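You operate a simulated robot arm through the tools that you are given. There is no shell and no other tool. Be economical: measure what you need, move in short steps, check, and stop when the job is done.

You are at the controls of a simulated robot arm. One attempt, no reset.

TASK
Put the crumpet on the saucer and coat its middle with honey.
Fine: use the dipper and stand it back in the pot. A coat counts when it lies all over at full strength: go over it till it gets no stronger.

It is judged by the outcome, as a careful person would: the job done as asked, and still so three seconds after it is handed in. It fails if anything else is knocked over, pushed out of place, dropped, spilled or broken.

THE ROBOT
A 7-joint arm with a two-finger parallel gripper, fixed in place. Base frame: the origin is at the foot of the arm, x ahead of it, y to its left, z up; the work surface is at about z = 750. Readings come in mm, degrees, newtons and seconds.
With the tool pointing down near the work surface it reaches from about 200 to 680 mm from the base axis. Its first joint turns from -66.0 to 66.0 degrees. Payload 2.4 kg.
The TCP is the grasp point between the finger pads, 30 mm short of the fingertips. In the tool frame z runs along the fingers and y along their closing line. The gripper opens to 94 mm. The fingers are 28 mm wide and 10 mm thick; the gripper's body (50 by 96 mm) begins 55 mm behind the TCP.
Orientation is told as [roll, pitch, yaw] about the base's x, y, z axes, in that order, counted from this pose: with the fingers straight down and closing along the base's y, the tool's x points along the base's -x, its y along +y and its z along -z.

THE INTERFACE
- The arm moves only by the tool apply_moves. Its arguments are lists of equal length, an entry for each row: "hand": the opening in per cent of the stroke, from 0 (shut) to 100 (fully open); "dp": the shift along the tool's x, y, z in mm, a list of three; "rot": the turn, a rotation vector about the tool's x, y, z in rad, a list of three. In form: {"hand": [hand, ...], "dp": [[dx, dy, dz], ...], "rot": [[ax, ay, az], ...]}. A call has 1 to 8 rows; each row shifts and turns the commanded pose from where the row before left it, along the tool's axes as they then stand. Rows are played at 5 a second. More than 50 mm and 8.6 degrees between two rows, or a gripper value outside its range, and nothing of the call is played. A pose out of reach is approached as far as the arm can. The call stops where the force on the tool passes 40 N (or 10 N more than at its start, if that is more) or the arm is blocked; 0.2 s more then pass. The fingers move at their own pace (about 153 mm/s each) and stop on an object; they squeeze with about 39 N. The grip force told is the motor's: it shows also when the fingers shut on nothing. Time passes only in rows, and 0.2 s behind the last, so rows that do not move let the fingers close. The reply holds the time, the measured pose of the TCP, the force on the tool along the base axes, the opening and the grip force, in the units named above and with some noise, with the torque about the TCP (base axes, N m) and any sound that the robot's microphone picked up, and new pictures: "show" is both (left out), scene, wrist or none.
- Cameras (640 x 400 px; columns grow to the right, rows downward): "scene" is fixed at [47.1, 480.5, 1446.2]; the picture's right is [-0.66, -0.75, 0.00], its down [-0.41, 0.36, -0.84] and it looks along [0.63, -0.55, -0.55] (base axes); focal length 333 px, centre (320, 200). "wrist" rides on the gripper at [76, 14, -102] in the tool frame; the picture's right is [-0.18, 0.98, 0.00], its down [-0.75, -0.14, -0.64] and it looks along [-0.63, -0.12, 0.77] (tool axes); focal length 243 px, centre (320, 200). There is no depth. A picture from a camera that has moved, and an enlarged one, comes with that camera's place and axes in the base frame and with its lens.
- inspect(camera, box): a new picture of the part [left, top, right, bottom] of that camera's present view, enlarged. It takes no simulated time.
- job_done(): hands the job in; it is judged then, once.

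Go step by step. Nothing tells you positions but the pictures and the camera data: compare them with the known pose of the tool, close in by small moves and look again before you grip or let go. The budget is 120 turns and 200 pictures, counting those below and the enlarged ones. Unless the task says otherwise, let go and move clear before handing in, and close with one line.

The tools are called after "Request:" as a command line: name --argument value ..., lists and objects as JSON in quotes. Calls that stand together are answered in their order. apply_moves: Moves the arm, as the interface text tells. Its arguments: {"type":"object","properties":{"hand":{"type":"array"},"dp":{"type":"array"},"rot":{"type":"array"},"show":{"type":"string","enum":["both","scene","wrist","none"]}},"required":["hand","dp","rot"]} The other tools are called the same way: inspect (camera, box) takes an enlarged picture of a part of a camera's view; job_done () hands the job in.

At the start:

```text
time: 0.0
eef_pos: [428.6, 48.1, 1174.5]
orientation: [-0.1, 0.1, 0.0]
force: [0.3, 1.3, 0.5]
moment: [0.04, 0.0, -0.01]
opening: 94.1
finger_force: 0.0
```

scene: 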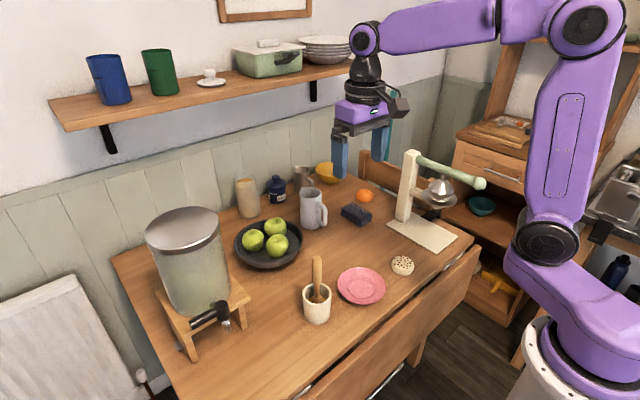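
wrist: 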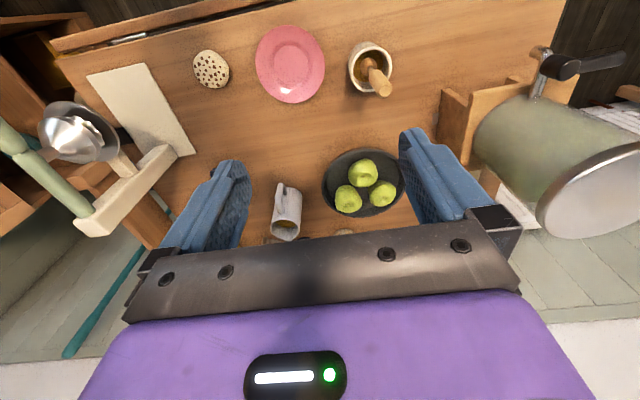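

I see the crumpet near (420,-160), the pink saucer near (442,-13) and the honey pot with its dipper near (460,129). I'll look closer before moving.

Request:
inspect --camera "scene" --box '[290, 240, 430, 330]'

Request:
inspect --camera "wrist" --box '[180, 10, 420, 160]'

```text
4.44 times, centred on (360, 285) of scene
camera zoom: at [47.1, 480.5, 1446.2], right [-0.66, -0.75, 0.0], down [-0.41, 0.36, -0.84], along [0.63, -0.55, -0.55], focal length 1480 px, centre (142, -178)
```

zoom: 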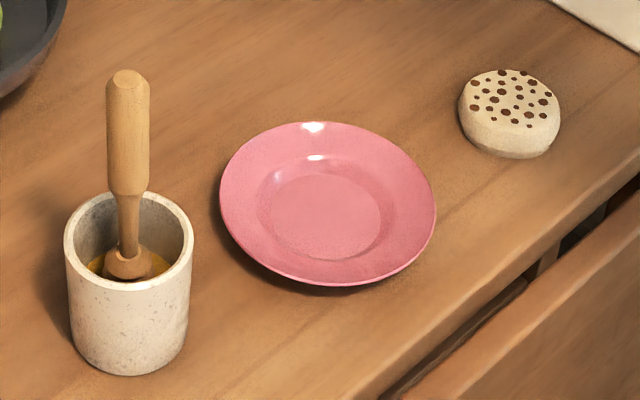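

```text
2.67 times, centred on (300, 85) of wrist
camera zoom: at [352.9, 63.5, 1279.0], right [0.18, 0.98, 0.0], down [0.75, -0.14, 0.64], along [0.63, -0.12, -0.77], focal length 647 px, centre (373, 507)
```

zoom: 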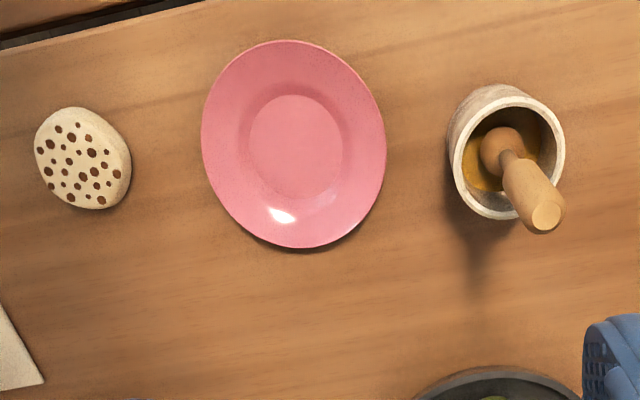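

The crumpet is about 62 mm across and 25 mm thick, centred near (417.5,-155). I'll move above it with the fingers open.

Request:
apply_moves --hand '[100, 100, 100, 100, 100, 100, 100, 100]' --dp '[[1.4, -25.4, 40], [1.4, -25.4, 40], [1.4, -25.4, 40], [1.4, -25.4, 40], [1.4, -25.4, 40], [1.4, -25.4, 40], [1.4, -25.4, 40], [1.4, -25.4, 20]]' --rot '[[0, 0, 0], [0, 0, 0], [0, 0, 0], [0, 0, 0], [0, 0, 0], [0, 0, 0], [0, 0, 0], [0, 0, 0]]'

```text
time: 1.8
eef_pos: [418.3, -156.6, 876.0]
orientation: [0.0, -0.1, 0.0]
force: [0.6, -0.4, -0.2]
moment: [0.0, 0.01, 0.0]
opening: 94.1
finger_force: 0.1
camera wrist: at [341.7, -140.6, 979.2], right [0.18, 0.98, 0.0], down [0.75, -0.14, 0.64], along [0.63, -0.12, -0.77], focal length 243 px, centre (320, 200)
```

scene: 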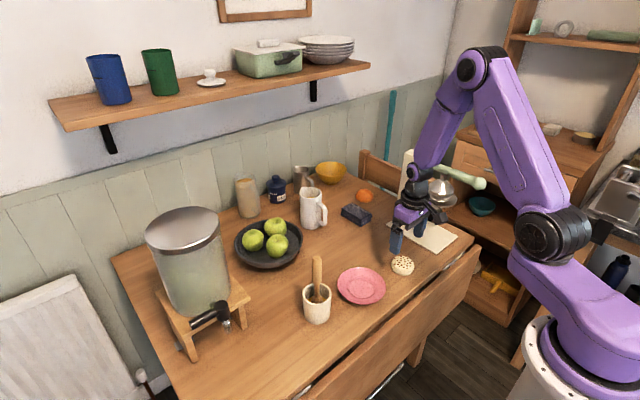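
wrist: 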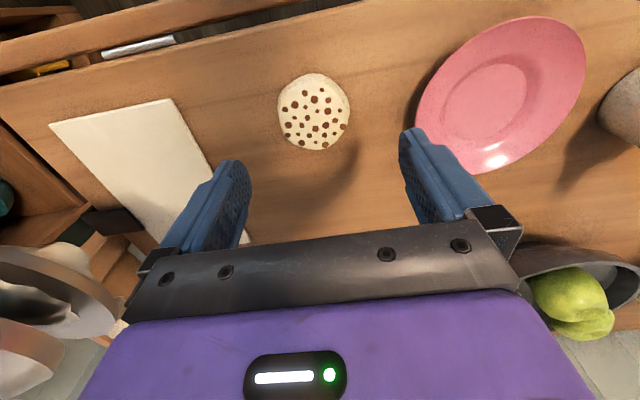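

The crumpet shows near (415,-158) in the closer view. I'll lower with a small correction and look again.

Request:
apply_moves --hand '[100, 100]' --dp '[[2, -1.5, 30], [0, 0, 27]]' --rot '[[0, 0, 0], [0, 0, 0]]'

Request:
inspect --camera "scene" --box '[360, 220, 440, 280]'

```text
time: 2.4
eef_pos: [413.7, -156.0, 818.1]
orientation: [0.0, 0.0, 0.0]
force: [-0.5, -0.5, 0.3]
moment: [0.0, 0.0, 0.02]
opening: 94.0
finger_force: 0.1
camera wrist: at [338.3, -141.6, 921.4], right [0.18, 0.98, 0.0], down [0.75, -0.14, 0.64], along [0.63, -0.12, -0.77], focal length 243 px, centre (320, 200)
```

scene: 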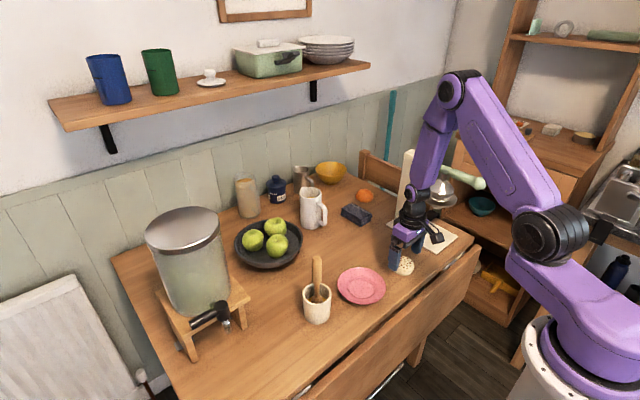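
wrist: 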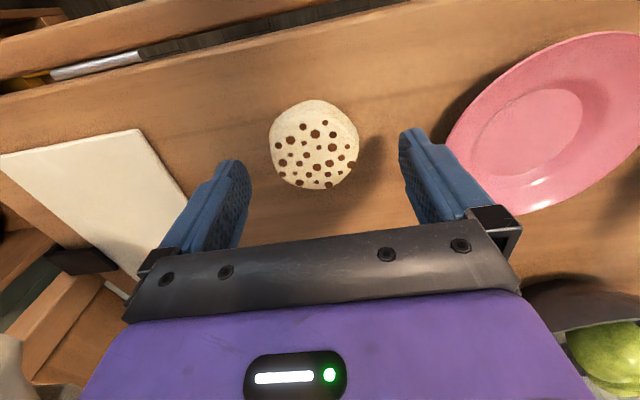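

```text
6.67 times, centred on (400, 250) of scene
camera zoom: at [47.1, 480.5, 1446.2], right [-0.66, -0.75, 0.0], down [-0.41, 0.36, -0.84], along [0.63, -0.55, -0.55], focal length 2220 px, centre (-213, -133)
```

zoom: 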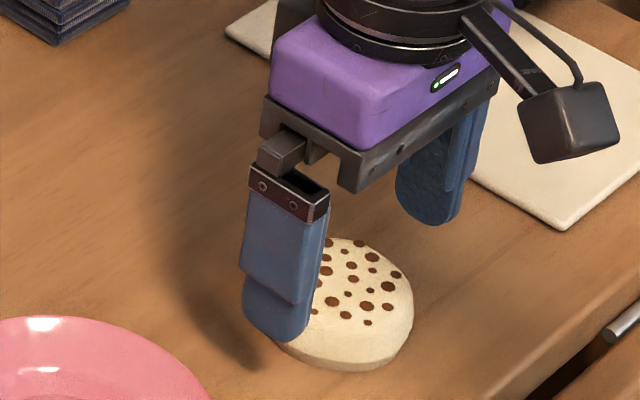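

The crumpet centre is about (416,-159). I'll lower so the tips sit about 9 mm over the table and close.

Request:
apply_moves --hand '[100, 100, 0, 0, 0]' --dp '[[-0.5, -2, 15], [0, 0, 13.5], [0, 0, 0], [0, 0, 0], [0, 0, 0]]' --rot '[[0, 0, 0], [0, 0, 0], [0, 0, 0], [0, 0, 0], [0, 0, 0]]' --show "wrist"

Request:
inspect --camera "scene" --box '[360, 220, 440, 280]'

```text
time: 3.6
eef_pos: [416.0, -159.3, 789.6]
orientation: [0.0, -0.1, 0.0]
force: [-0.3, -1.4, 1.3]
moment: [0.01, -0.06, -0.04]
opening: 63.6
finger_force: 38.5
camera wrist: at [339.7, -143.6, 892.7], right [0.18, 0.98, 0.0], down [0.75, -0.14, 0.64], along [0.63, -0.12, -0.77], focal length 243 px, centre (320, 200)
```

wrist: 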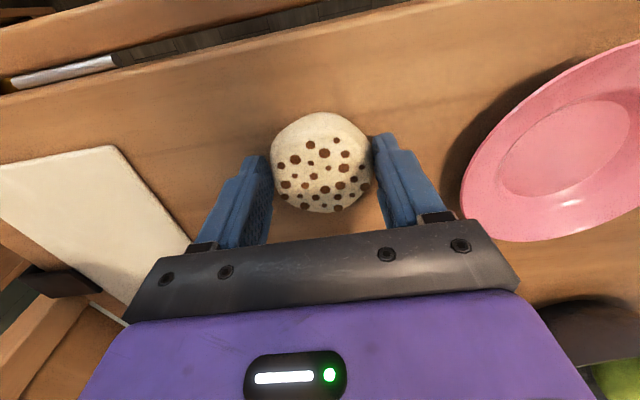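

```text
6.67 times, centred on (400, 250) of scene
camera zoom: at [47.0, 480.5, 1446.2], right [-0.66, -0.75, 0.0], down [-0.41, 0.36, -0.84], along [0.63, -0.55, -0.55], focal length 2220 px, centre (-213, -133)
```

zoom: 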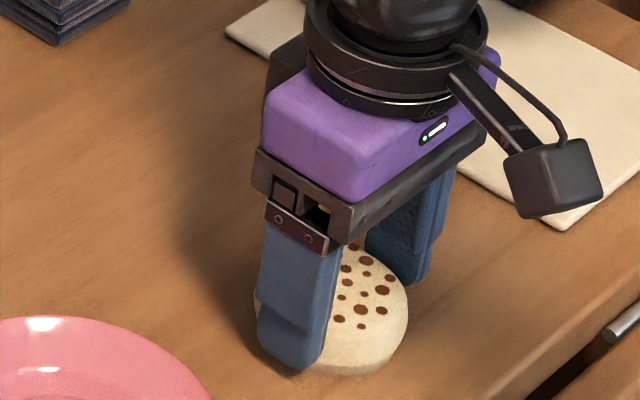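

Gripped at 63.6 mm, near the full diameter. I'll lift and carry to above the saucer centre at about (438,-9).

Request:
apply_moves --hand '[0, 0, 0, 0, 0, 0]' --dp '[[0, 0, -30], [0, 0, -30], [-6, 40, 0], [-6, 40, 0], [-6, 40, 0], [-4, 29.5, 0]]' --rot '[[0, 0, 0], [0, 0, 0], [0, 0, 0], [0, 0, 0], [0, 0, 0], [0, 0, 0]]'

Request:
inspect --camera "scene" --box '[312, 220, 412, 310]'

```text
time: 5.0
eef_pos: [436.6, -8.0, 849.6]
orientation: [0.0, 0.1, 0.1]
force: [-0.4, 0.0, -0.7]
moment: [0.03, -0.01, 0.0]
opening: 63.3
finger_force: 39.2
camera wrist: at [360.7, 7.6, 953.4], right [0.18, 0.98, 0.0], down [0.75, -0.14, 0.64], along [0.63, -0.12, -0.77], focal length 243 px, centre (320, 200)
```

scene: 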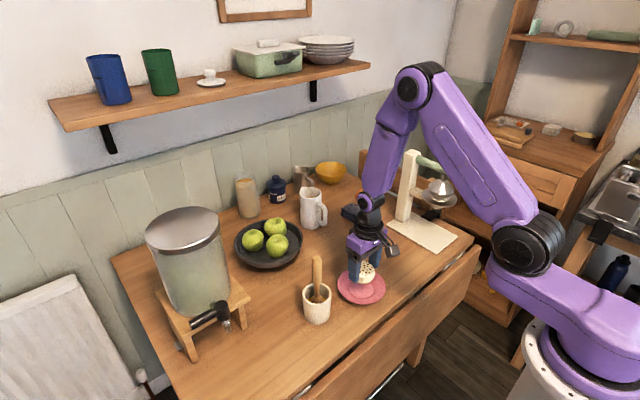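
wrist: 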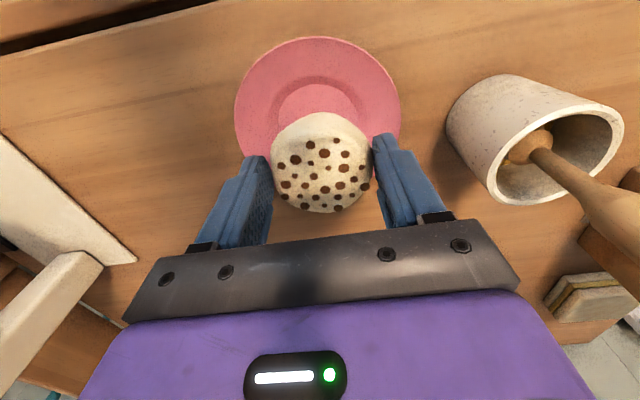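

```text
4.44 times, centred on (362, 265) of scene
camera zoom: at [47.1, 480.5, 1446.2], right [-0.66, -0.75, 0.0], down [-0.41, 0.36, -0.84], along [0.63, -0.55, -0.55], focal length 1480 px, centre (133, -89)
```

zoom: 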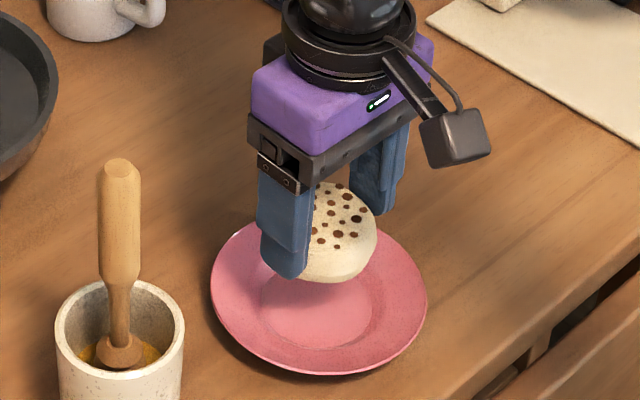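

The alignment is good: the saucer centre is at about (438,-9), under the crumpet. I'll lower by stages, watching the force.

Request:
apply_moves --hand '[0, 0, 0, 0, 0, 0]' --dp '[[0, 0, 25], [0, 0, 20], [0, 0, 5], [0, 0, 2], [0, 0, 0], [0, 0, 0]]' --rot '[[0, 0, 0], [0, 0, 0], [0, 0, 0], [0, 0, 0], [0, 0, 0], [0, 0, 0]]' --show "none"

Request:
inspect --camera "scene" --box '[312, 220, 412, 310]'

```text
time: 6.4
eef_pos: [438.5, -8.1, 797.8]
orientation: [0.0, 0.0, -0.1]
force: [0.6, -1.1, -1.0]
moment: [0.0, 0.0, 0.0]
opening: 63.2
finger_force: 38.7
```

```text
4.44 times, centred on (362, 265) of scene
camera zoom: at [47.1, 480.5, 1446.2], right [-0.66, -0.75, 0.0], down [-0.41, 0.36, -0.84], along [0.63, -0.55, -0.55], focal length 1480 px, centre (133, -89)
```

zoom: 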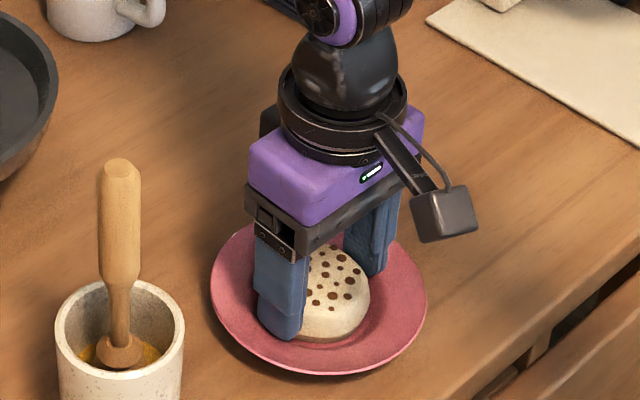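

It hangs just over the saucer, looking centred. I'll go down in 1 mm steps until touch.

Request:
apply_moves --hand '[0, 0, 0, 0]' --dp '[[0, 0, 1], [0, 0, 1], [0, 0, 1], [0, 0, 0]]' --rot '[[0, 0, 0], [0, 0, 0], [0, 0, 0], [0, 0, 0]]' --show "none"

```text
time: 7.2
eef_pos: [436.7, -7.9, 796.3]
orientation: [-0.1, 0.0, -0.1]
force: [-3.9, -0.8, 14.6]
moment: [0.05, -0.02, 0.01]
opening: 63.5
finger_force: 39.2
stopped in row 4: the force on the tool passed its limit at 46 N (the readings are from after the stop); the commanded pose is now the measured one
```

It is in contact now. I'll release by a small opening and lift straight up.

Request:
apply_moves --hand '[0, 74, 74, 76, 76, 76]' --dp '[[0, 0, -0.5], [0, 0, 0], [0, 0, 0], [0, 0, -15], [0, 0, -35], [0, 0, -40]]' --rot '[[0, 0, 0], [0, 0, 0], [0, 0, 0], [0, 0, 0], [0, 0, 0], [0, 0, 0]]'

Request:
inspect --camera "scene" --box '[290, 235, 420, 325]'

Request:
inspect --camera "wrist" --box '[220, 0, 640, 240]'

```text
time: 8.6
eef_pos: [438.7, -8.9, 888.2]
orientation: [0.0, 0.0, 0.0]
force: [-0.1, 0.4, -0.8]
moment: [0.0, 0.01, 0.01]
opening: 71.4
finger_force: 0.0
camera wrist: at [362.4, 6.9, 992.2], right [0.18, 0.98, 0.0], down [0.75, -0.14, 0.64], along [0.63, -0.12, -0.77], focal length 243 px, centre (320, 200)
```

scene: 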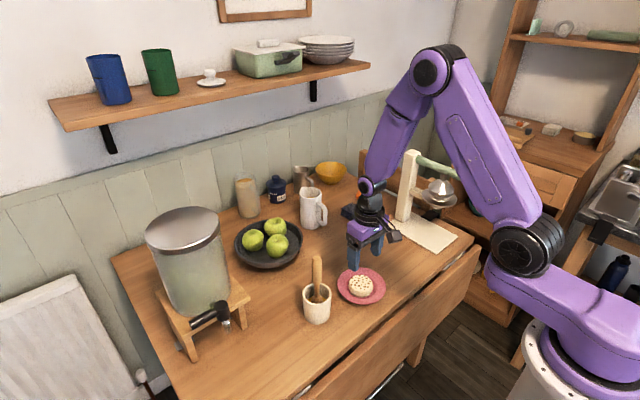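
wrist: 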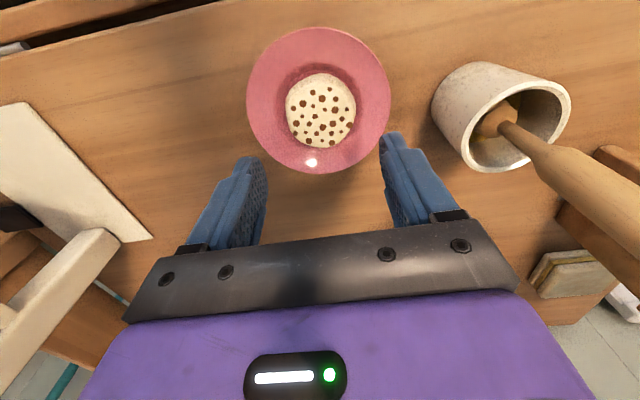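

```text
4.44 times, centred on (355, 280) of scene
camera zoom: at [47.1, 480.5, 1446.2], right [-0.66, -0.75, 0.0], down [-0.41, 0.36, -0.84], along [0.63, -0.55, -0.55], focal length 1480 px, centre (164, -156)
```

zoom: 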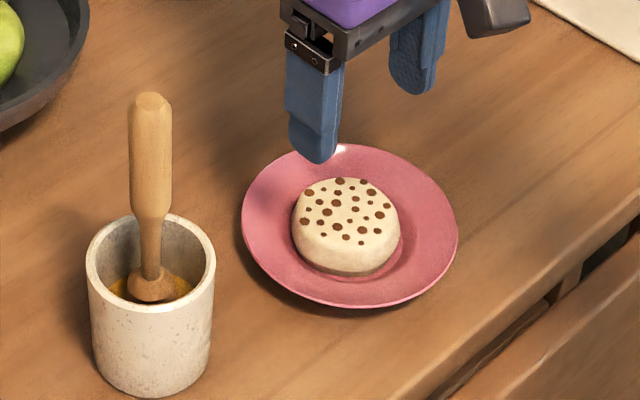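

```text
1.52 times, centred on (430, 120) of wrist
camera zoom: at [362.4, 6.9, 992.2], right [0.18, 0.98, 0.0], down [0.75, -0.14, 0.64], along [0.63, -0.12, -0.77], focal length 370 px, centre (152, 322)
```

zoom: 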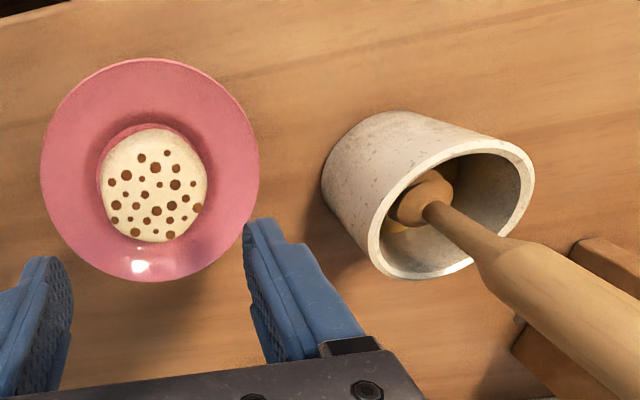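

The crumpet sits in the saucer. The dipper stands upright at about (460,128.5), its top at z≈942 and the pot rim at z≈821. I'll rise, go above it and check.

Request:
apply_moves --hand '[100, 100, 100, 100, 100, 100]' --dp '[[0, 0, -48], [0, 0, -48], [0, 0, -30], [-8, 46, 0], [-7, 46, 0], [-7, 45.5, 0]]' --rot '[[0, 0, 0], [0, 0, 0], [0, 0, 0], [0, 0, 0], [0, 0, 0], [0, 0, 0]]'

Request:
inspect --camera "scene" --box '[260, 190, 390, 330]'

```text
time: 10.0
eef_pos: [459.7, 129.5, 1010.5]
orientation: [0.0, 0.1, 0.0]
force: [0.7, 0.7, -0.3]
moment: [0.0, 0.02, -0.01]
opening: 94.0
finger_force: 0.1
camera wrist: at [384.0, 145.0, 1115.1], right [0.18, 0.98, 0.0], down [0.75, -0.14, 0.64], along [0.63, -0.12, -0.77], focal length 243 px, centre (320, 200)
```

scene: 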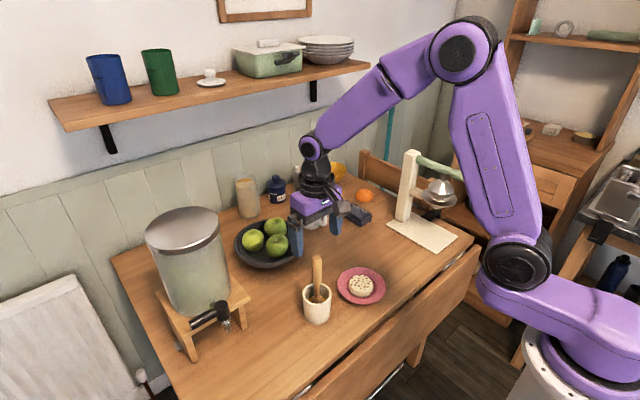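
wrist: 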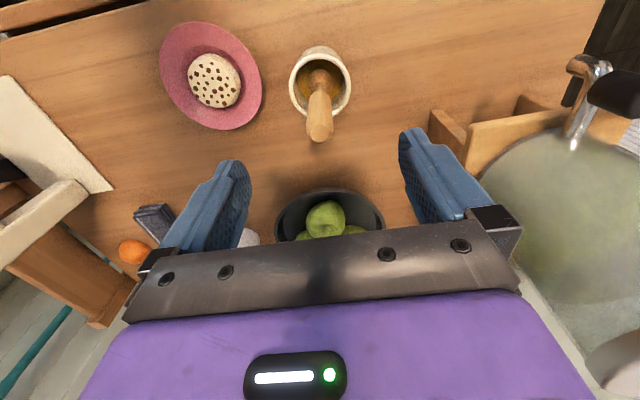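

```text
2.86 times, centred on (325, 260) of scene
camera zoom: at [47.1, 480.5, 1446.2], right [-0.66, -0.75, 0.0], down [-0.41, 0.36, -0.84], along [0.63, -0.55, -0.55], focal length 952 px, centre (306, 29)
```

zoom: 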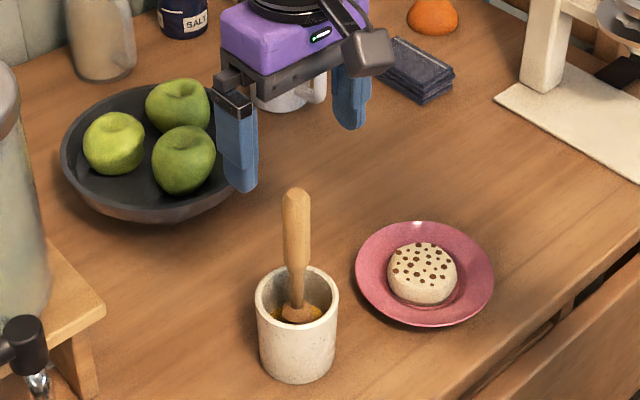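

The dipper top measures at about (461,129), right beneath the gripper. I'll descend around it, then check before gripping.

Request:
apply_moves --hand '[100, 100, 100]' --dp '[[-1, 0, 40], [0, 0, 35], [0, 0, 23]]' --rot '[[0, 0, 0], [0, 0, 0], [0, 0, 0]]'

Request:
inspect --camera "scene" --box '[270, 210, 370, 330]'

```text
time: 10.8
eef_pos: [461.9, 128.7, 914.7]
orientation: [0.0, 0.0, 0.0]
force: [0.1, 0.3, 0.2]
moment: [0.01, -0.01, -0.02]
opening: 93.9
finger_force: 0.0
camera wrist: at [385.2, 144.2, 1018.7], right [0.18, 0.98, 0.0], down [0.75, -0.14, 0.64], along [0.63, -0.12, -0.77], focal length 243 px, centre (320, 200)
```

scene: 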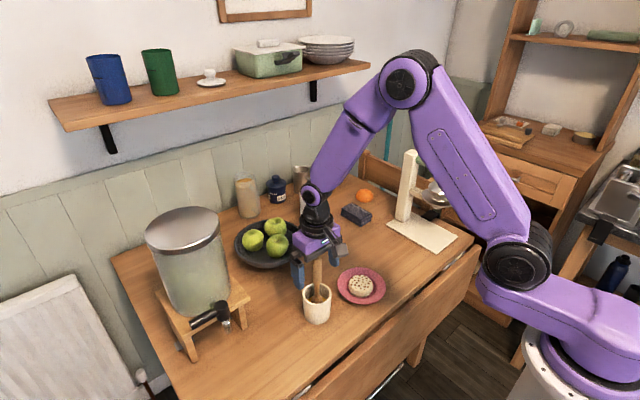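
wrist: 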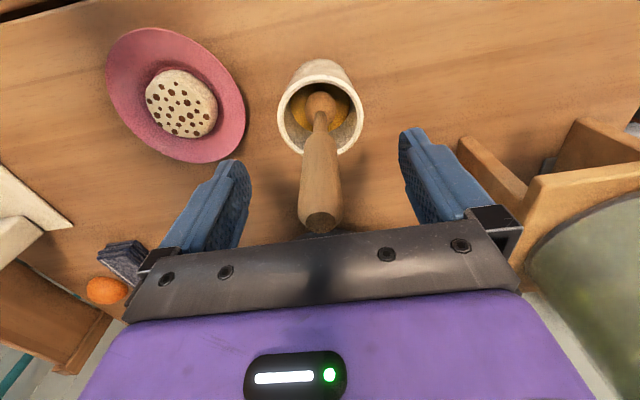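

```text
3.33 times, centred on (320, 270) of scene
camera zoom: at [47.1, 480.5, 1446.2], right [-0.66, -0.75, 0.0], down [-0.41, 0.36, -0.84], along [0.63, -0.55, -0.55], focal length 1110 px, centre (320, -33)
```

zoom: 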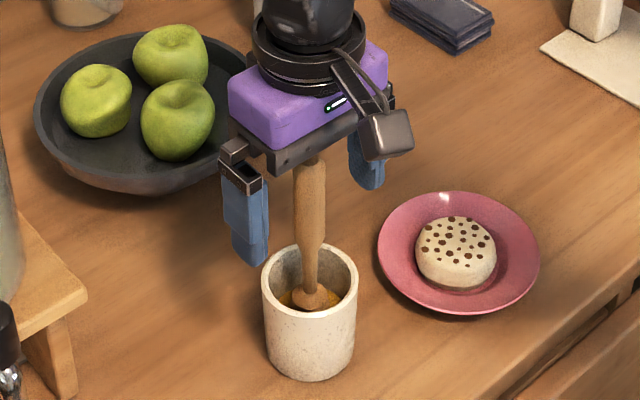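

The handle stands between the fingers. I'll close and see the grip before lifting.

Request:
apply_moves --hand '[60, 20, 0, 0, 0]' --dp '[[0, 0.5, 0], [0, 0, 0], [0, 0, 0], [0, 0, 0], [0, 0, 0]]' --rot '[[0, 0, 0], [0, 0, 0], [0, 0, 0], [0, 0, 0], [0, 0, 0]]' --show "wrist"

```text
time: 12.0
eef_pos: [461.7, 128.9, 914.6]
orientation: [0.0, 0.1, 0.0]
force: [0.5, -1.0, 1.2]
moment: [-0.13, -0.01, -0.03]
opening: 20.6
finger_force: 38.9
camera wrist: at [385.5, 145.0, 1018.3], right [0.18, 0.98, 0.0], down [0.75, -0.14, 0.64], along [0.63, -0.12, -0.77], focal length 243 px, centre (320, 200)
```

wrist: 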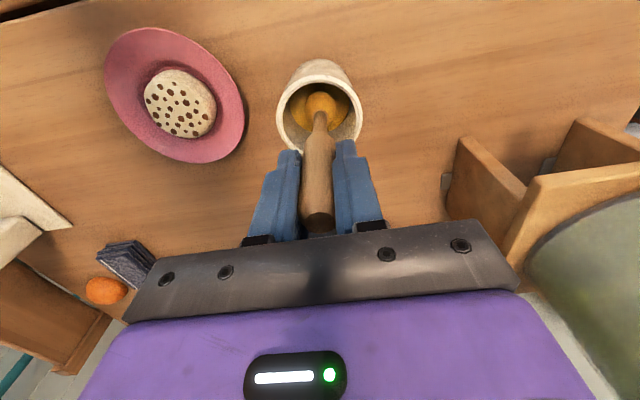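

The grip is firm at 20.6 mm and the head shows honey. I'll lift straight out of the pot and look at the head's length and for drips.

Request:
apply_moves --hand '[0, 0, 0, 0, 0]' --dp '[[0, 0, -15], [0, 0, -20], [0, 0, -25], [0, 0, -25], [0, 0, 0]]' --rot '[[0, 0, 0], [0, 0, 0], [0, 0, 0], [0, 0, 0], [0, 0, 0]]' --show "wrist"

Request:
inspect --camera "scene" --box '[270, 210, 370, 330]'

```text
time: 13.2
eef_pos: [461.3, 128.8, 998.9]
orientation: [0.0, 0.0, 0.0]
force: [0.9, 0.2, -1.2]
moment: [0.05, 0.02, 0.0]
opening: 20.7
finger_force: 39.1
camera wrist: at [384.7, 144.1, 1102.9], right [0.18, 0.98, 0.0], down [0.75, -0.14, 0.64], along [0.63, -0.12, -0.77], focal length 243 px, centre (320, 200)
```

wrist: 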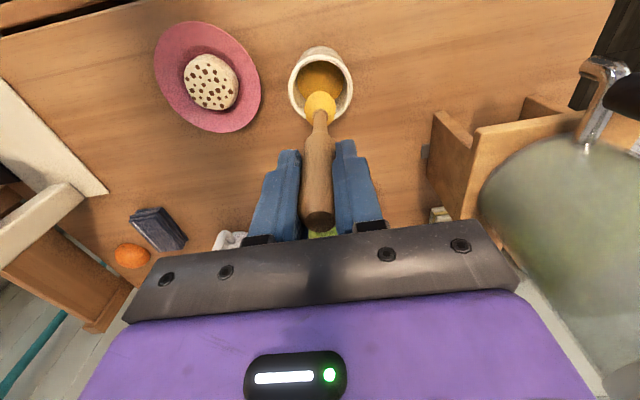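

```text
3.33 times, centred on (320, 270) of scene
camera zoom: at [47.1, 480.5, 1446.2], right [-0.66, -0.75, 0.0], down [-0.41, 0.36, -0.84], along [0.63, -0.55, -0.55], focal length 1110 px, centre (320, -33)
```

zoom: 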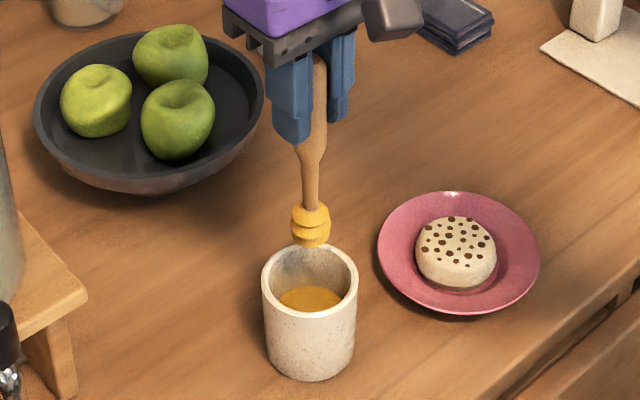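

The head is about 27 mm across, its tip about 145 mm below the TCP, and no drips show. I'll carry it over the crumpet.

Request:
apply_moves --hand '[0, 0, 0, 0, 0, 0, 0]' --dp '[[5, -34, 0], [6, -34, 0], [6, -34, 0], [5, -34, 0], [0, 0, 25], [0, 0, 25], [0, 0, 0]]' --rot '[[0, 0, 0], [0, 0, 0], [0, 0, 0], [0, 0, 0], [0, 0, 0], [0, 0, 0], [0, 0, 0]]' --show "wrist"

Request:
inspect --camera "scene" --box '[290, 210, 420, 330]'

```text
time: 14.8
eef_pos: [437.9, -8.8, 948.9]
orientation: [0.1, 0.1, 0.0]
force: [0.3, 0.0, -0.3]
moment: [0.06, -0.02, -0.01]
opening: 20.8
finger_force: 39.8
camera wrist: at [361.7, 6.9, 1052.9], right [0.18, 0.98, 0.0], down [0.75, -0.14, 0.64], along [0.63, -0.12, -0.77], focal length 243 px, centre (320, 200)
```

wrist: 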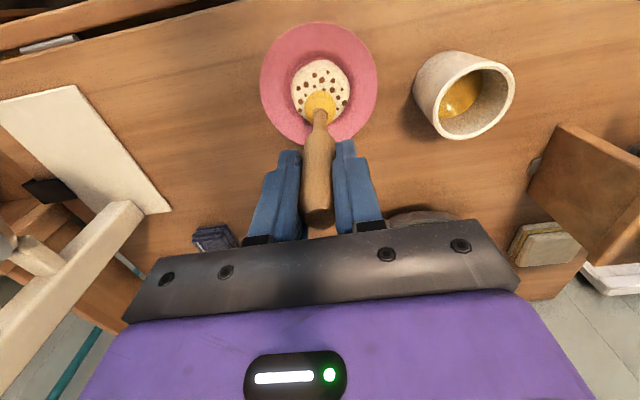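

```text
3.33 times, centred on (355, 270) of scene
camera zoom: at [47.1, 480.5, 1446.2], right [-0.66, -0.75, 0.0], down [-0.41, 0.36, -0.84], along [0.63, -0.55, -0.55], focal length 1110 px, centre (203, -33)
```

zoom: 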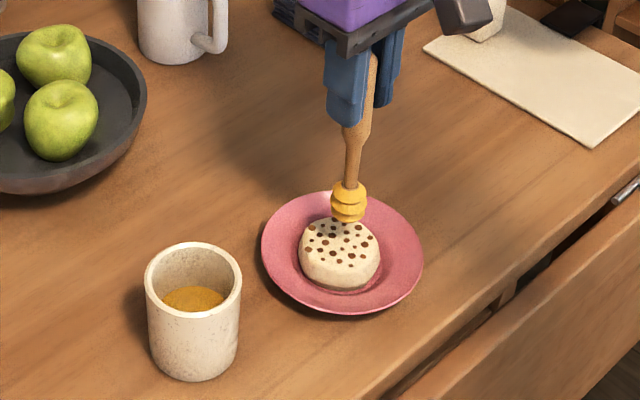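

The tip is about 5 mm to the right of the crumpet's middle in the scene view, so I'll correct by (+3,+3) and descend to light contact.

Request:
apply_moves --hand '[0, 0, 0, 0, 0]' --dp '[[-3, 3, 0], [0, 0, 10], [0, 0, 5], [0, 0, 2], [0, 0, 0]]' --rot '[[0, 0, 0], [0, 0, 0], [0, 0, 0], [0, 0, 0], [0, 0, 0]]' --show "none"

Request:
inspect --camera "scene" --box '[330, 230, 400, 310]'

```text
time: 16.0
eef_pos: [441.3, -4.9, 932.9]
orientation: [-0.1, 0.0, 0.0]
force: [-0.1, 0.4, -1.1]
moment: [0.04, 0.0, -0.02]
opening: 20.6
finger_force: 39.3
```

```text
5.00 times, centred on (365, 270) of scene
camera zoom: at [47.1, 480.5, 1446.2], right [-0.66, -0.75, 0.0], down [-0.41, 0.36, -0.84], along [0.63, -0.55, -0.55], focal length 1665 px, centre (95, -150)
```

zoom: 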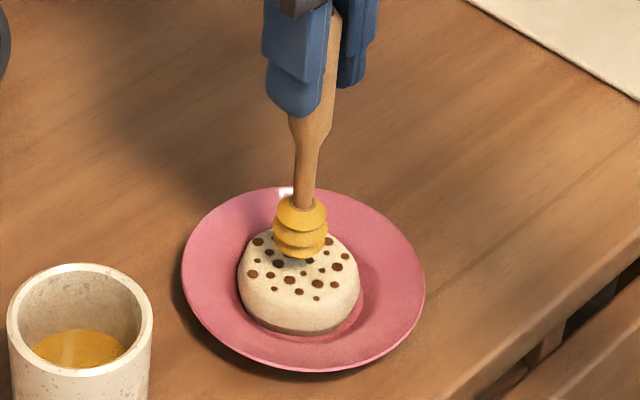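

The tip is over the middle with several mm left. I'll descend in 1 mm steps to contact.

Request:
apply_moves --hand '[0, 0, 0, 0, 0]' --dp '[[0, 0, 1], [0, 0, 1], [0, 0, 1], [0, 0, 1], [0, 0, 0]]' --rot '[[0, 0, 0], [0, 0, 0], [0, 0, 0], [0, 0, 0], [0, 0, 0]]' --show "none"

Request:
inspect --camera "scene" --box '[330, 230, 400, 310]'

```text
time: 17.2
eef_pos: [443.2, -3.4, 929.2]
orientation: [0.1, 0.0, 0.0]
force: [0.5, 1.5, 0.5]
moment: [0.06, -0.02, 0.0]
opening: 20.6
finger_force: 38.8
```

```text
5.00 times, centred on (365, 270) of scene
camera zoom: at [47.1, 480.5, 1446.2], right [-0.66, -0.75, 0.0], down [-0.41, 0.36, -0.84], along [0.63, -0.55, -0.55], focal length 1665 px, centre (95, -150)
```

zoom: 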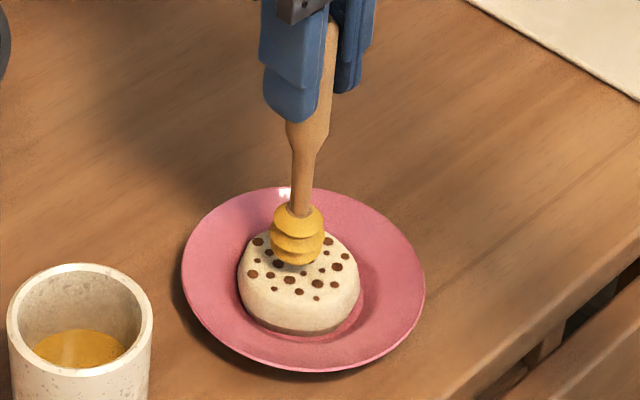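

Request:
apply_moves --hand '[0, 0, 0, 0, 0]' --dp '[[0.5, -0.5, 1], [0.5, -0.5, 1], [0, 0, 1], [0, 0, 1], [0, 0, 0]]' --rot '[[0, 0, 0], [0, 0, 0], [0, 0, 0], [0, 0, 0], [0, 0, 0]]' --show "none"

Request:
inspect --camera "scene" --box '[330, 230, 400, 310]'

```text
time: 18.4
eef_pos: [441.3, -5.1, 924.1]
orientation: [-0.1, -0.1, 0.0]
force: [0.2, 0.2, 0.1]
moment: [0.03, 0.01, 0.02]
opening: 20.2
finger_force: 38.7
```

```text
5.00 times, centred on (365, 270) of scene
camera zoom: at [47.1, 480.5, 1446.2], right [-0.66, -0.75, 0.0], down [-0.41, 0.36, -0.84], along [0.63, -0.55, -0.55], focal length 1665 px, centre (95, -150)
```

zoom: 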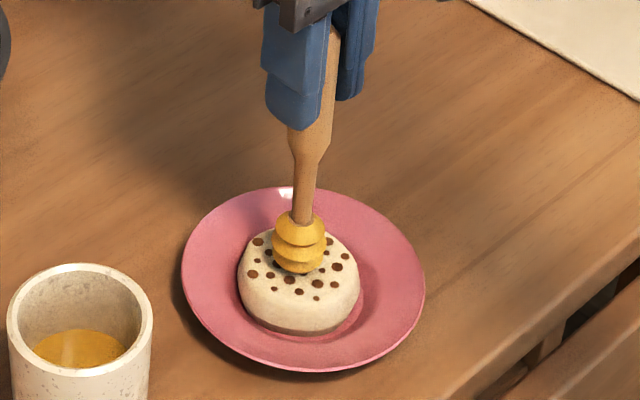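

Request:
apply_moves --hand '[0, 0, 0]' --dp '[[0, 0, 1], [0, 0, 1], [0, 0, 0]]' --rot '[[0, 0, 0], [0, 0, 0], [0, 0, 0]]' --show "none"

Request:
inspect --camera "scene" --box '[330, 230, 400, 310]'

```text
time: 19.2
eef_pos: [442.2, -5.0, 921.1]
orientation: [0.0, 0.0, 0.0]
force: [0.2, 0.4, -0.7]
moment: [0.07, 0.0, 0.02]
opening: 20.2
finger_force: 38.7
```

```text
5.00 times, centred on (365, 270) of scene
camera zoom: at [47.1, 480.5, 1446.2], right [-0.66, -0.75, 0.0], down [-0.41, 0.36, -0.84], along [0.63, -0.55, -0.55], focal length 1665 px, centre (95, -150)
```

zoom: 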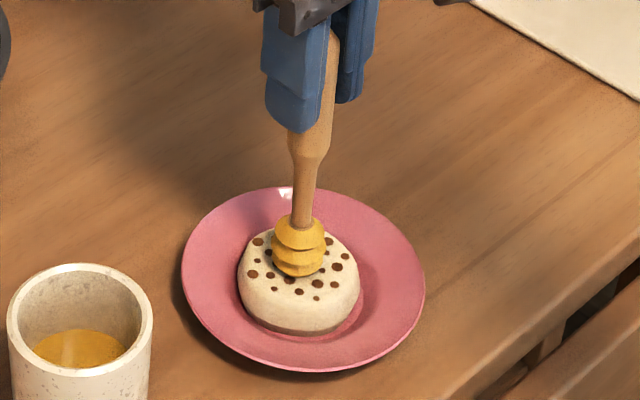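

Request:
apply_moves --hand '[0, 0, 0]' --dp '[[0, 0, 1], [0, 0, 1], [0, 0, 0]]' --rot '[[0, 0, 0], [0, 0, 0], [0, 0, 0]]' --show "none"

Request:
inspect --camera "scene" --box '[330, 230, 400, 310]'

```text
time: 20.0
eef_pos: [441.3, -6.7, 920.6]
orientation: [0.1, -0.1, 0.1]
force: [-0.2, 0.2, -0.8]
moment: [0.05, 0.01, -0.02]
opening: 20.0
finger_force: 38.7
```

```text
5.00 times, centred on (365, 270) of scene
camera zoom: at [47.1, 480.5, 1446.2], right [-0.66, -0.75, 0.0], down [-0.41, 0.36, -0.84], along [0.63, -0.55, -0.55], focal length 1665 px, centre (95, -150)
```

zoom: 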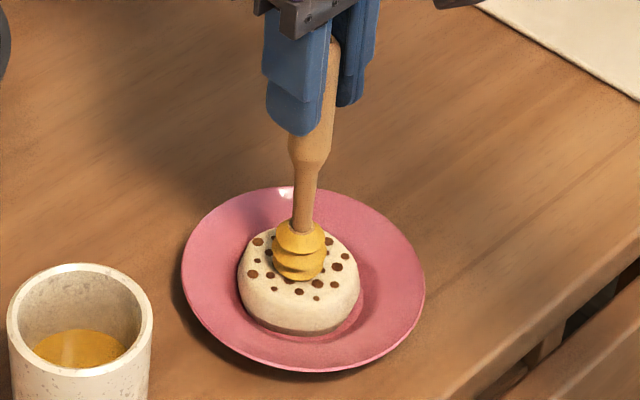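

Request:
apply_moves --hand '[0, 0, 0]' --dp '[[0, 0, 1], [0, 0, 1], [0, 0, 0]]' --rot '[[0, 0, 0], [0, 0, 0], [0, 0, 0]]' --show "none"

Request:
inspect --camera "scene" --box '[330, 230, 400, 310]'

```text
time: 20.8
eef_pos: [441.2, -6.2, 918.1]
orientation: [0.0, -0.1, 0.1]
force: [-4.5, 3.3, 29.3]
moment: [0.6, 0.55, -0.06]
opening: 19.7
finger_force: 38.9
```

```text
5.00 times, centred on (365, 270) of scene
camera zoom: at [46.6, 480.6, 1446.2], right [-0.66, -0.75, 0.0], down [-0.41, 0.36, -0.84], along [0.63, -0.55, -0.55], focal length 1665 px, centre (95, -150)
```

zoom: 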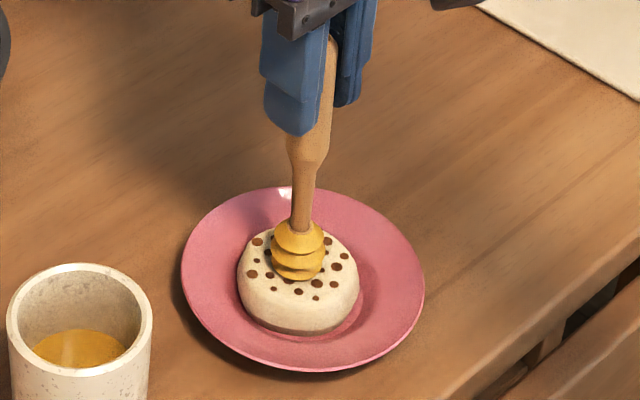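

Contact came at TCP z≈918.5. I'll back off to a light touch, stroke a small cross, then lift to see what it deposited.

Request:
apply_moves --hand '[0, 0, 0, 0, 0, 0, 0, 0]' --dp '[[0, 0, -1], [4, 0, 0], [-4, 4, 0], [-4, -4, 0], [4, -4, 0], [0, 4, 0], [0, 0, -25], [0, 0, -25]]' --rot '[[0, 0, 0], [0, 0, 0], [0, 0, 0], [0, 0, 0], [0, 0, 0], [0, 0, 0], [0, 0, 0], [0, 0, 0]]' --show "wrist"

Request:
inspect --camera "scene" --box '[330, 230, 400, 310]'

Request:
inspect --camera "wrist" --box '[240, 0, 400, 150]'

```text
time: 22.6
eef_pos: [440.0, -4.7, 968.6]
orientation: [0.0, 0.1, -0.1]
force: [-0.5, -0.8, -0.4]
moment: [0.0, 0.0, 0.01]
opening: 19.6
finger_force: 39.2
camera wrist: at [364.7, 10.1, 1073.2], right [0.18, 0.98, 0.0], down [0.75, -0.14, 0.64], along [0.63, -0.12, -0.77], focal length 243 px, centre (320, 200)
```

wrist: 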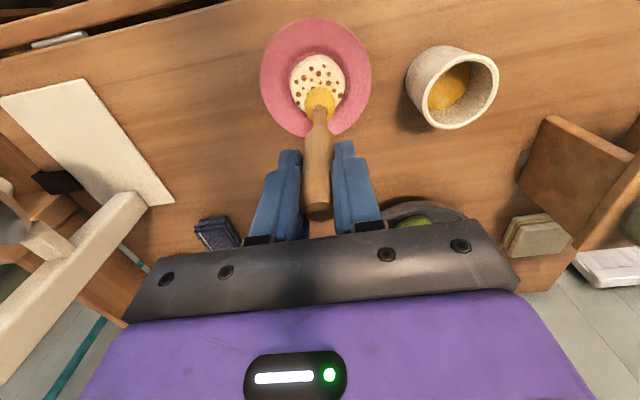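

```text
5.00 times, centred on (365, 270) of scene
camera zoom: at [47.1, 480.5, 1446.2], right [-0.66, -0.75, 0.0], down [-0.41, 0.36, -0.84], along [0.63, -0.55, -0.55], focal length 1665 px, centre (95, -150)
```

zoom: 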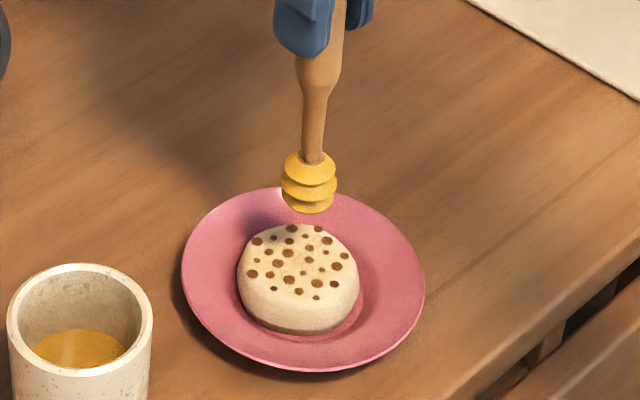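

```text
2.67 times, centred on (320, 75) of wrist
camera zoom: at [364.7, 10.1, 1073.2], right [0.18, 0.98, 0.0], down [0.75, -0.14, 0.64], along [0.63, -0.12, -0.77], focal length 647 px, centre (320, 533)
```

zoom: 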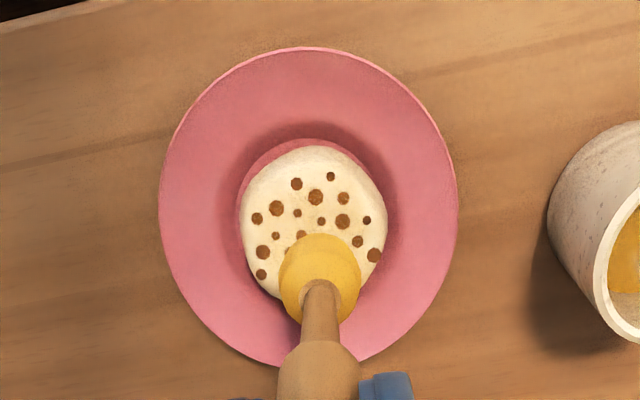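

Request:
inspect --camera "scene" --box '[345, 260, 379, 282]'

```text
16.00 times, centred on (362, 271) of scene
camera zoom: at [47.1, 480.5, 1446.2], right [-0.66, -0.75, 0.0], down [-0.41, 0.36, -0.84], along [0.63, -0.55, -0.55], focal length 5329 px, centre (-352, -936)
```

zoom: 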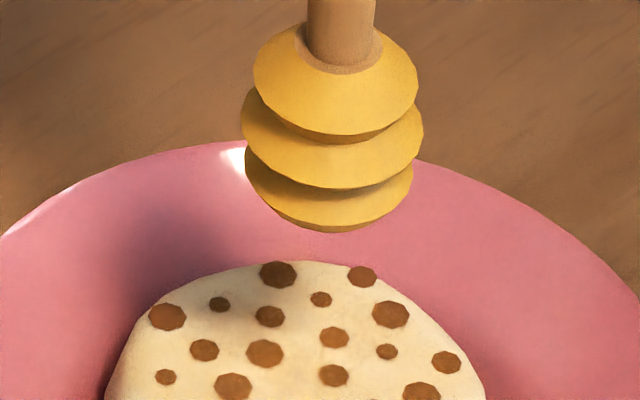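

Request:
inspect --camera "scene" --box '[346, 273, 376, 293]'

```text
16.00 times, centred on (361, 283) of scene
camera zoom: at [47.1, 480.5, 1446.2], right [-0.66, -0.75, 0.0], down [-0.41, 0.36, -0.84], along [0.63, -0.55, -0.55], focal length 5329 px, centre (-336, -1128)
```

zoom: 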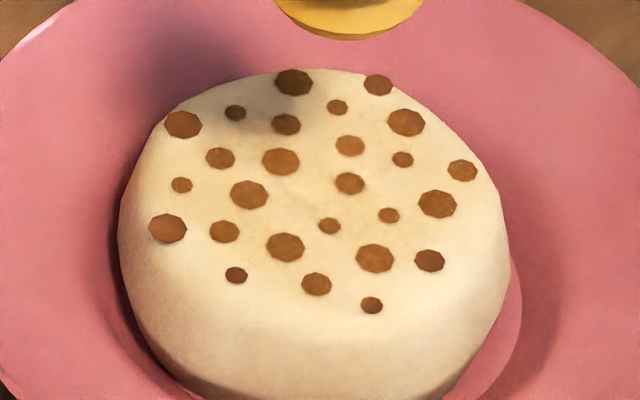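

A very faint tint may be there, so the coat needs contact and repeated passes. I'll go back down and stroke, reading the force while in contact.

Request:
apply_moves --hand '[0, 0, 0, 0, 0, 0, 0, 0]' --dp '[[0, 0, 25], [0, 0, 24], [0, 0, 1], [0, 0, 0.4], [5, 0, 0], [-5, 5, 0], [-5, -5, 0], [5, -5, 0]]' --rot '[[0, 0, 0], [0, 0, 0], [0, 0, 0], [0, 0, 0], [0, 0, 0], [0, 0, 0], [0, 0, 0], [0, 0, 0]]' --show "none"

Request:
inspect --camera "scene" --box '[346, 263, 376, 293]'

```text
time: 24.4
eef_pos: [443.1, -9.6, 918.9]
orientation: [0.0, -0.2, 0.1]
force: [1.9, 3.3, 5.4]
moment: [0.29, -0.2, 0.01]
opening: 19.5
finger_force: 38.4
```

```text
13.33 times, centred on (361, 278) of scene
camera zoom: at [47.0, 480.6, 1446.2], right [-0.66, -0.75, 0.0], down [-0.41, 0.36, -0.84], along [0.63, -0.55, -0.55], focal length 4441 px, centre (-227, -840)
```

zoom: 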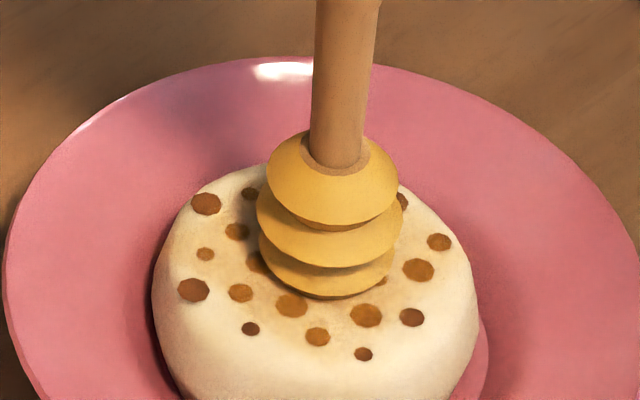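

Light contact at about 5 N works, and yellowing is visible. I'll sweep a ring of about 9 mm radius.

Request:
apply_moves --hand '[0, 0, 0, 0, 0, 0, 0, 0]' --dp '[[0, -4, 0.2], [6, 3, 0], [3, 6, 0], [-3, 6, 0], [-6, 3, 0], [-6, -3, 0], [-3, -6, 0], [3, -6, 0]]' --rot '[[0, 0, 0], [0, 0, 0], [0, 0, 0], [0, 0, 0], [0, 0, 0], [0, 0, 0], [0, 0, 0], [0, 0, 0]]' --show "none"

Request:
inspect --camera "scene" --box '[346, 263, 376, 293]'

```text
time: 26.2
eef_pos: [447.2, -11.4, 917.6]
orientation: [0.0, 0.1, 0.0]
force: [0.9, 0.2, -0.7]
moment: [0.0, 0.01, -0.02]
opening: 19.7
finger_force: 39.2
```

```text
13.33 times, centred on (361, 278) of scene
camera zoom: at [47.1, 480.5, 1446.2], right [-0.66, -0.75, 0.0], down [-0.41, 0.36, -0.84], along [0.63, -0.55, -0.55], focal length 4441 px, centre (-227, -840)
```

zoom: 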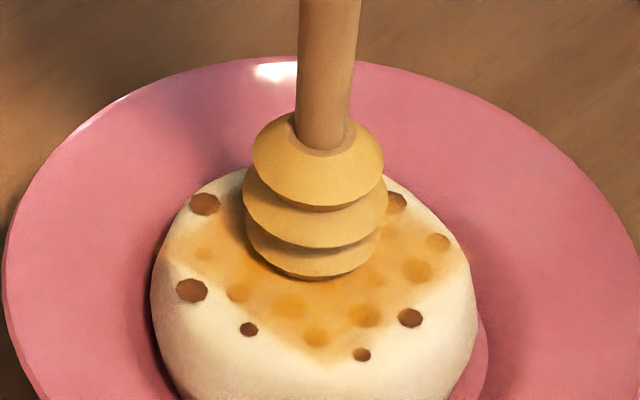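

The honey is taking. I'll lift to see the coated area.

Request:
apply_moves --hand '[0, 0, 0]' --dp '[[6, 6, 0], [0, 0, -25], [0, 0, -25]]' --rot '[[0, 0, 0], [0, 0, 0], [0, 0, 0]]' --show "none"

Request:
inspect --camera "scene" --box '[346, 263, 376, 293]'

Request:
inspect --camera "wrist" --box '[280, 30, 360, 130]'

```text
time: 27.0
eef_pos: [440.0, -4.2, 967.4]
orientation: [0.0, 0.0, 0.0]
force: [0.0, 0.2, -0.4]
moment: [0.02, -0.01, -0.04]
opening: 19.5
finger_force: 39.0
```

```text
13.33 times, centred on (361, 278) of scene
camera zoom: at [47.1, 480.5, 1446.2], right [-0.66, -0.75, 0.0], down [-0.41, 0.36, -0.84], along [0.63, -0.55, -0.55], focal length 4441 px, centre (-227, -840)
```

zoom: 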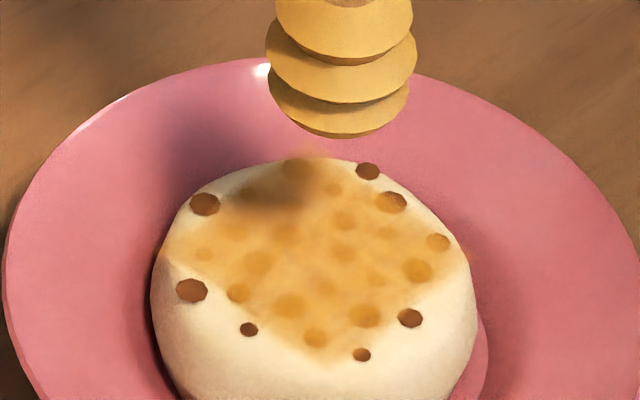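

```text
4.00 times, centred on (320, 80) of wrist
camera zoom: at [364.5, 10.8, 1072.2], right [0.18, 0.98, 0.0], down [0.75, -0.14, 0.64], along [0.63, -0.12, -0.77], focal length 970 px, centre (320, 680)
```

zoom: 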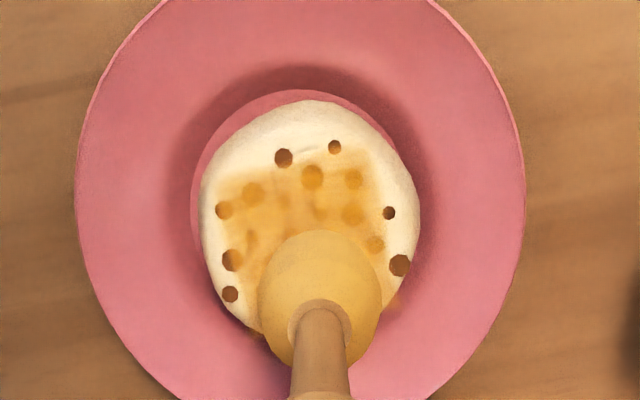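

The dipper has paled, so it needs a new load. The coat lies on a roughly 42 mm square centred on the top. I'll return to the pot and dip.

Request:
apply_moves --hand '[0, 0, 0, 0, 0, 0, 0, 0]' --dp '[[0, 0, -32], [-5, 34, 0], [-5, 34, 0], [-5, 33, 0], [-5, 33, 0], [0, 0, 0], [0, 0, 10], [0, 0, 0]]' --rot '[[0, 0, 0], [0, 0, 0], [0, 0, 0], [0, 0, 0], [0, 0, 0], [0, 0, 0], [0, 0, 0], [0, 0, 0]]' --show "none"

Request:
inspect --camera "scene" --box '[280, 220, 400, 330]'

```text
time: 28.8
eef_pos: [461.5, 129.3, 987.4]
orientation: [0.0, 0.0, 0.1]
force: [-0.6, -0.1, -0.8]
moment: [-0.02, 0.0, 0.0]
opening: 19.6
finger_force: 39.0
```

```text
3.64 times, centred on (340, 275) of scene
camera zoom: at [47.1, 480.5, 1446.2], right [-0.66, -0.75, 0.0], down [-0.41, 0.36, -0.84], along [0.63, -0.55, -0.55], focal length 1211 px, centre (247, -73)
```

zoom: 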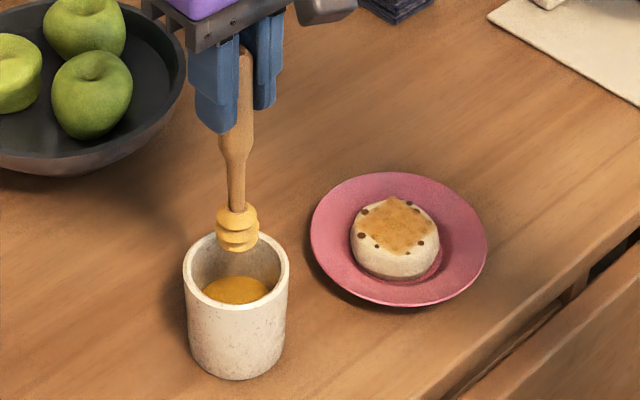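

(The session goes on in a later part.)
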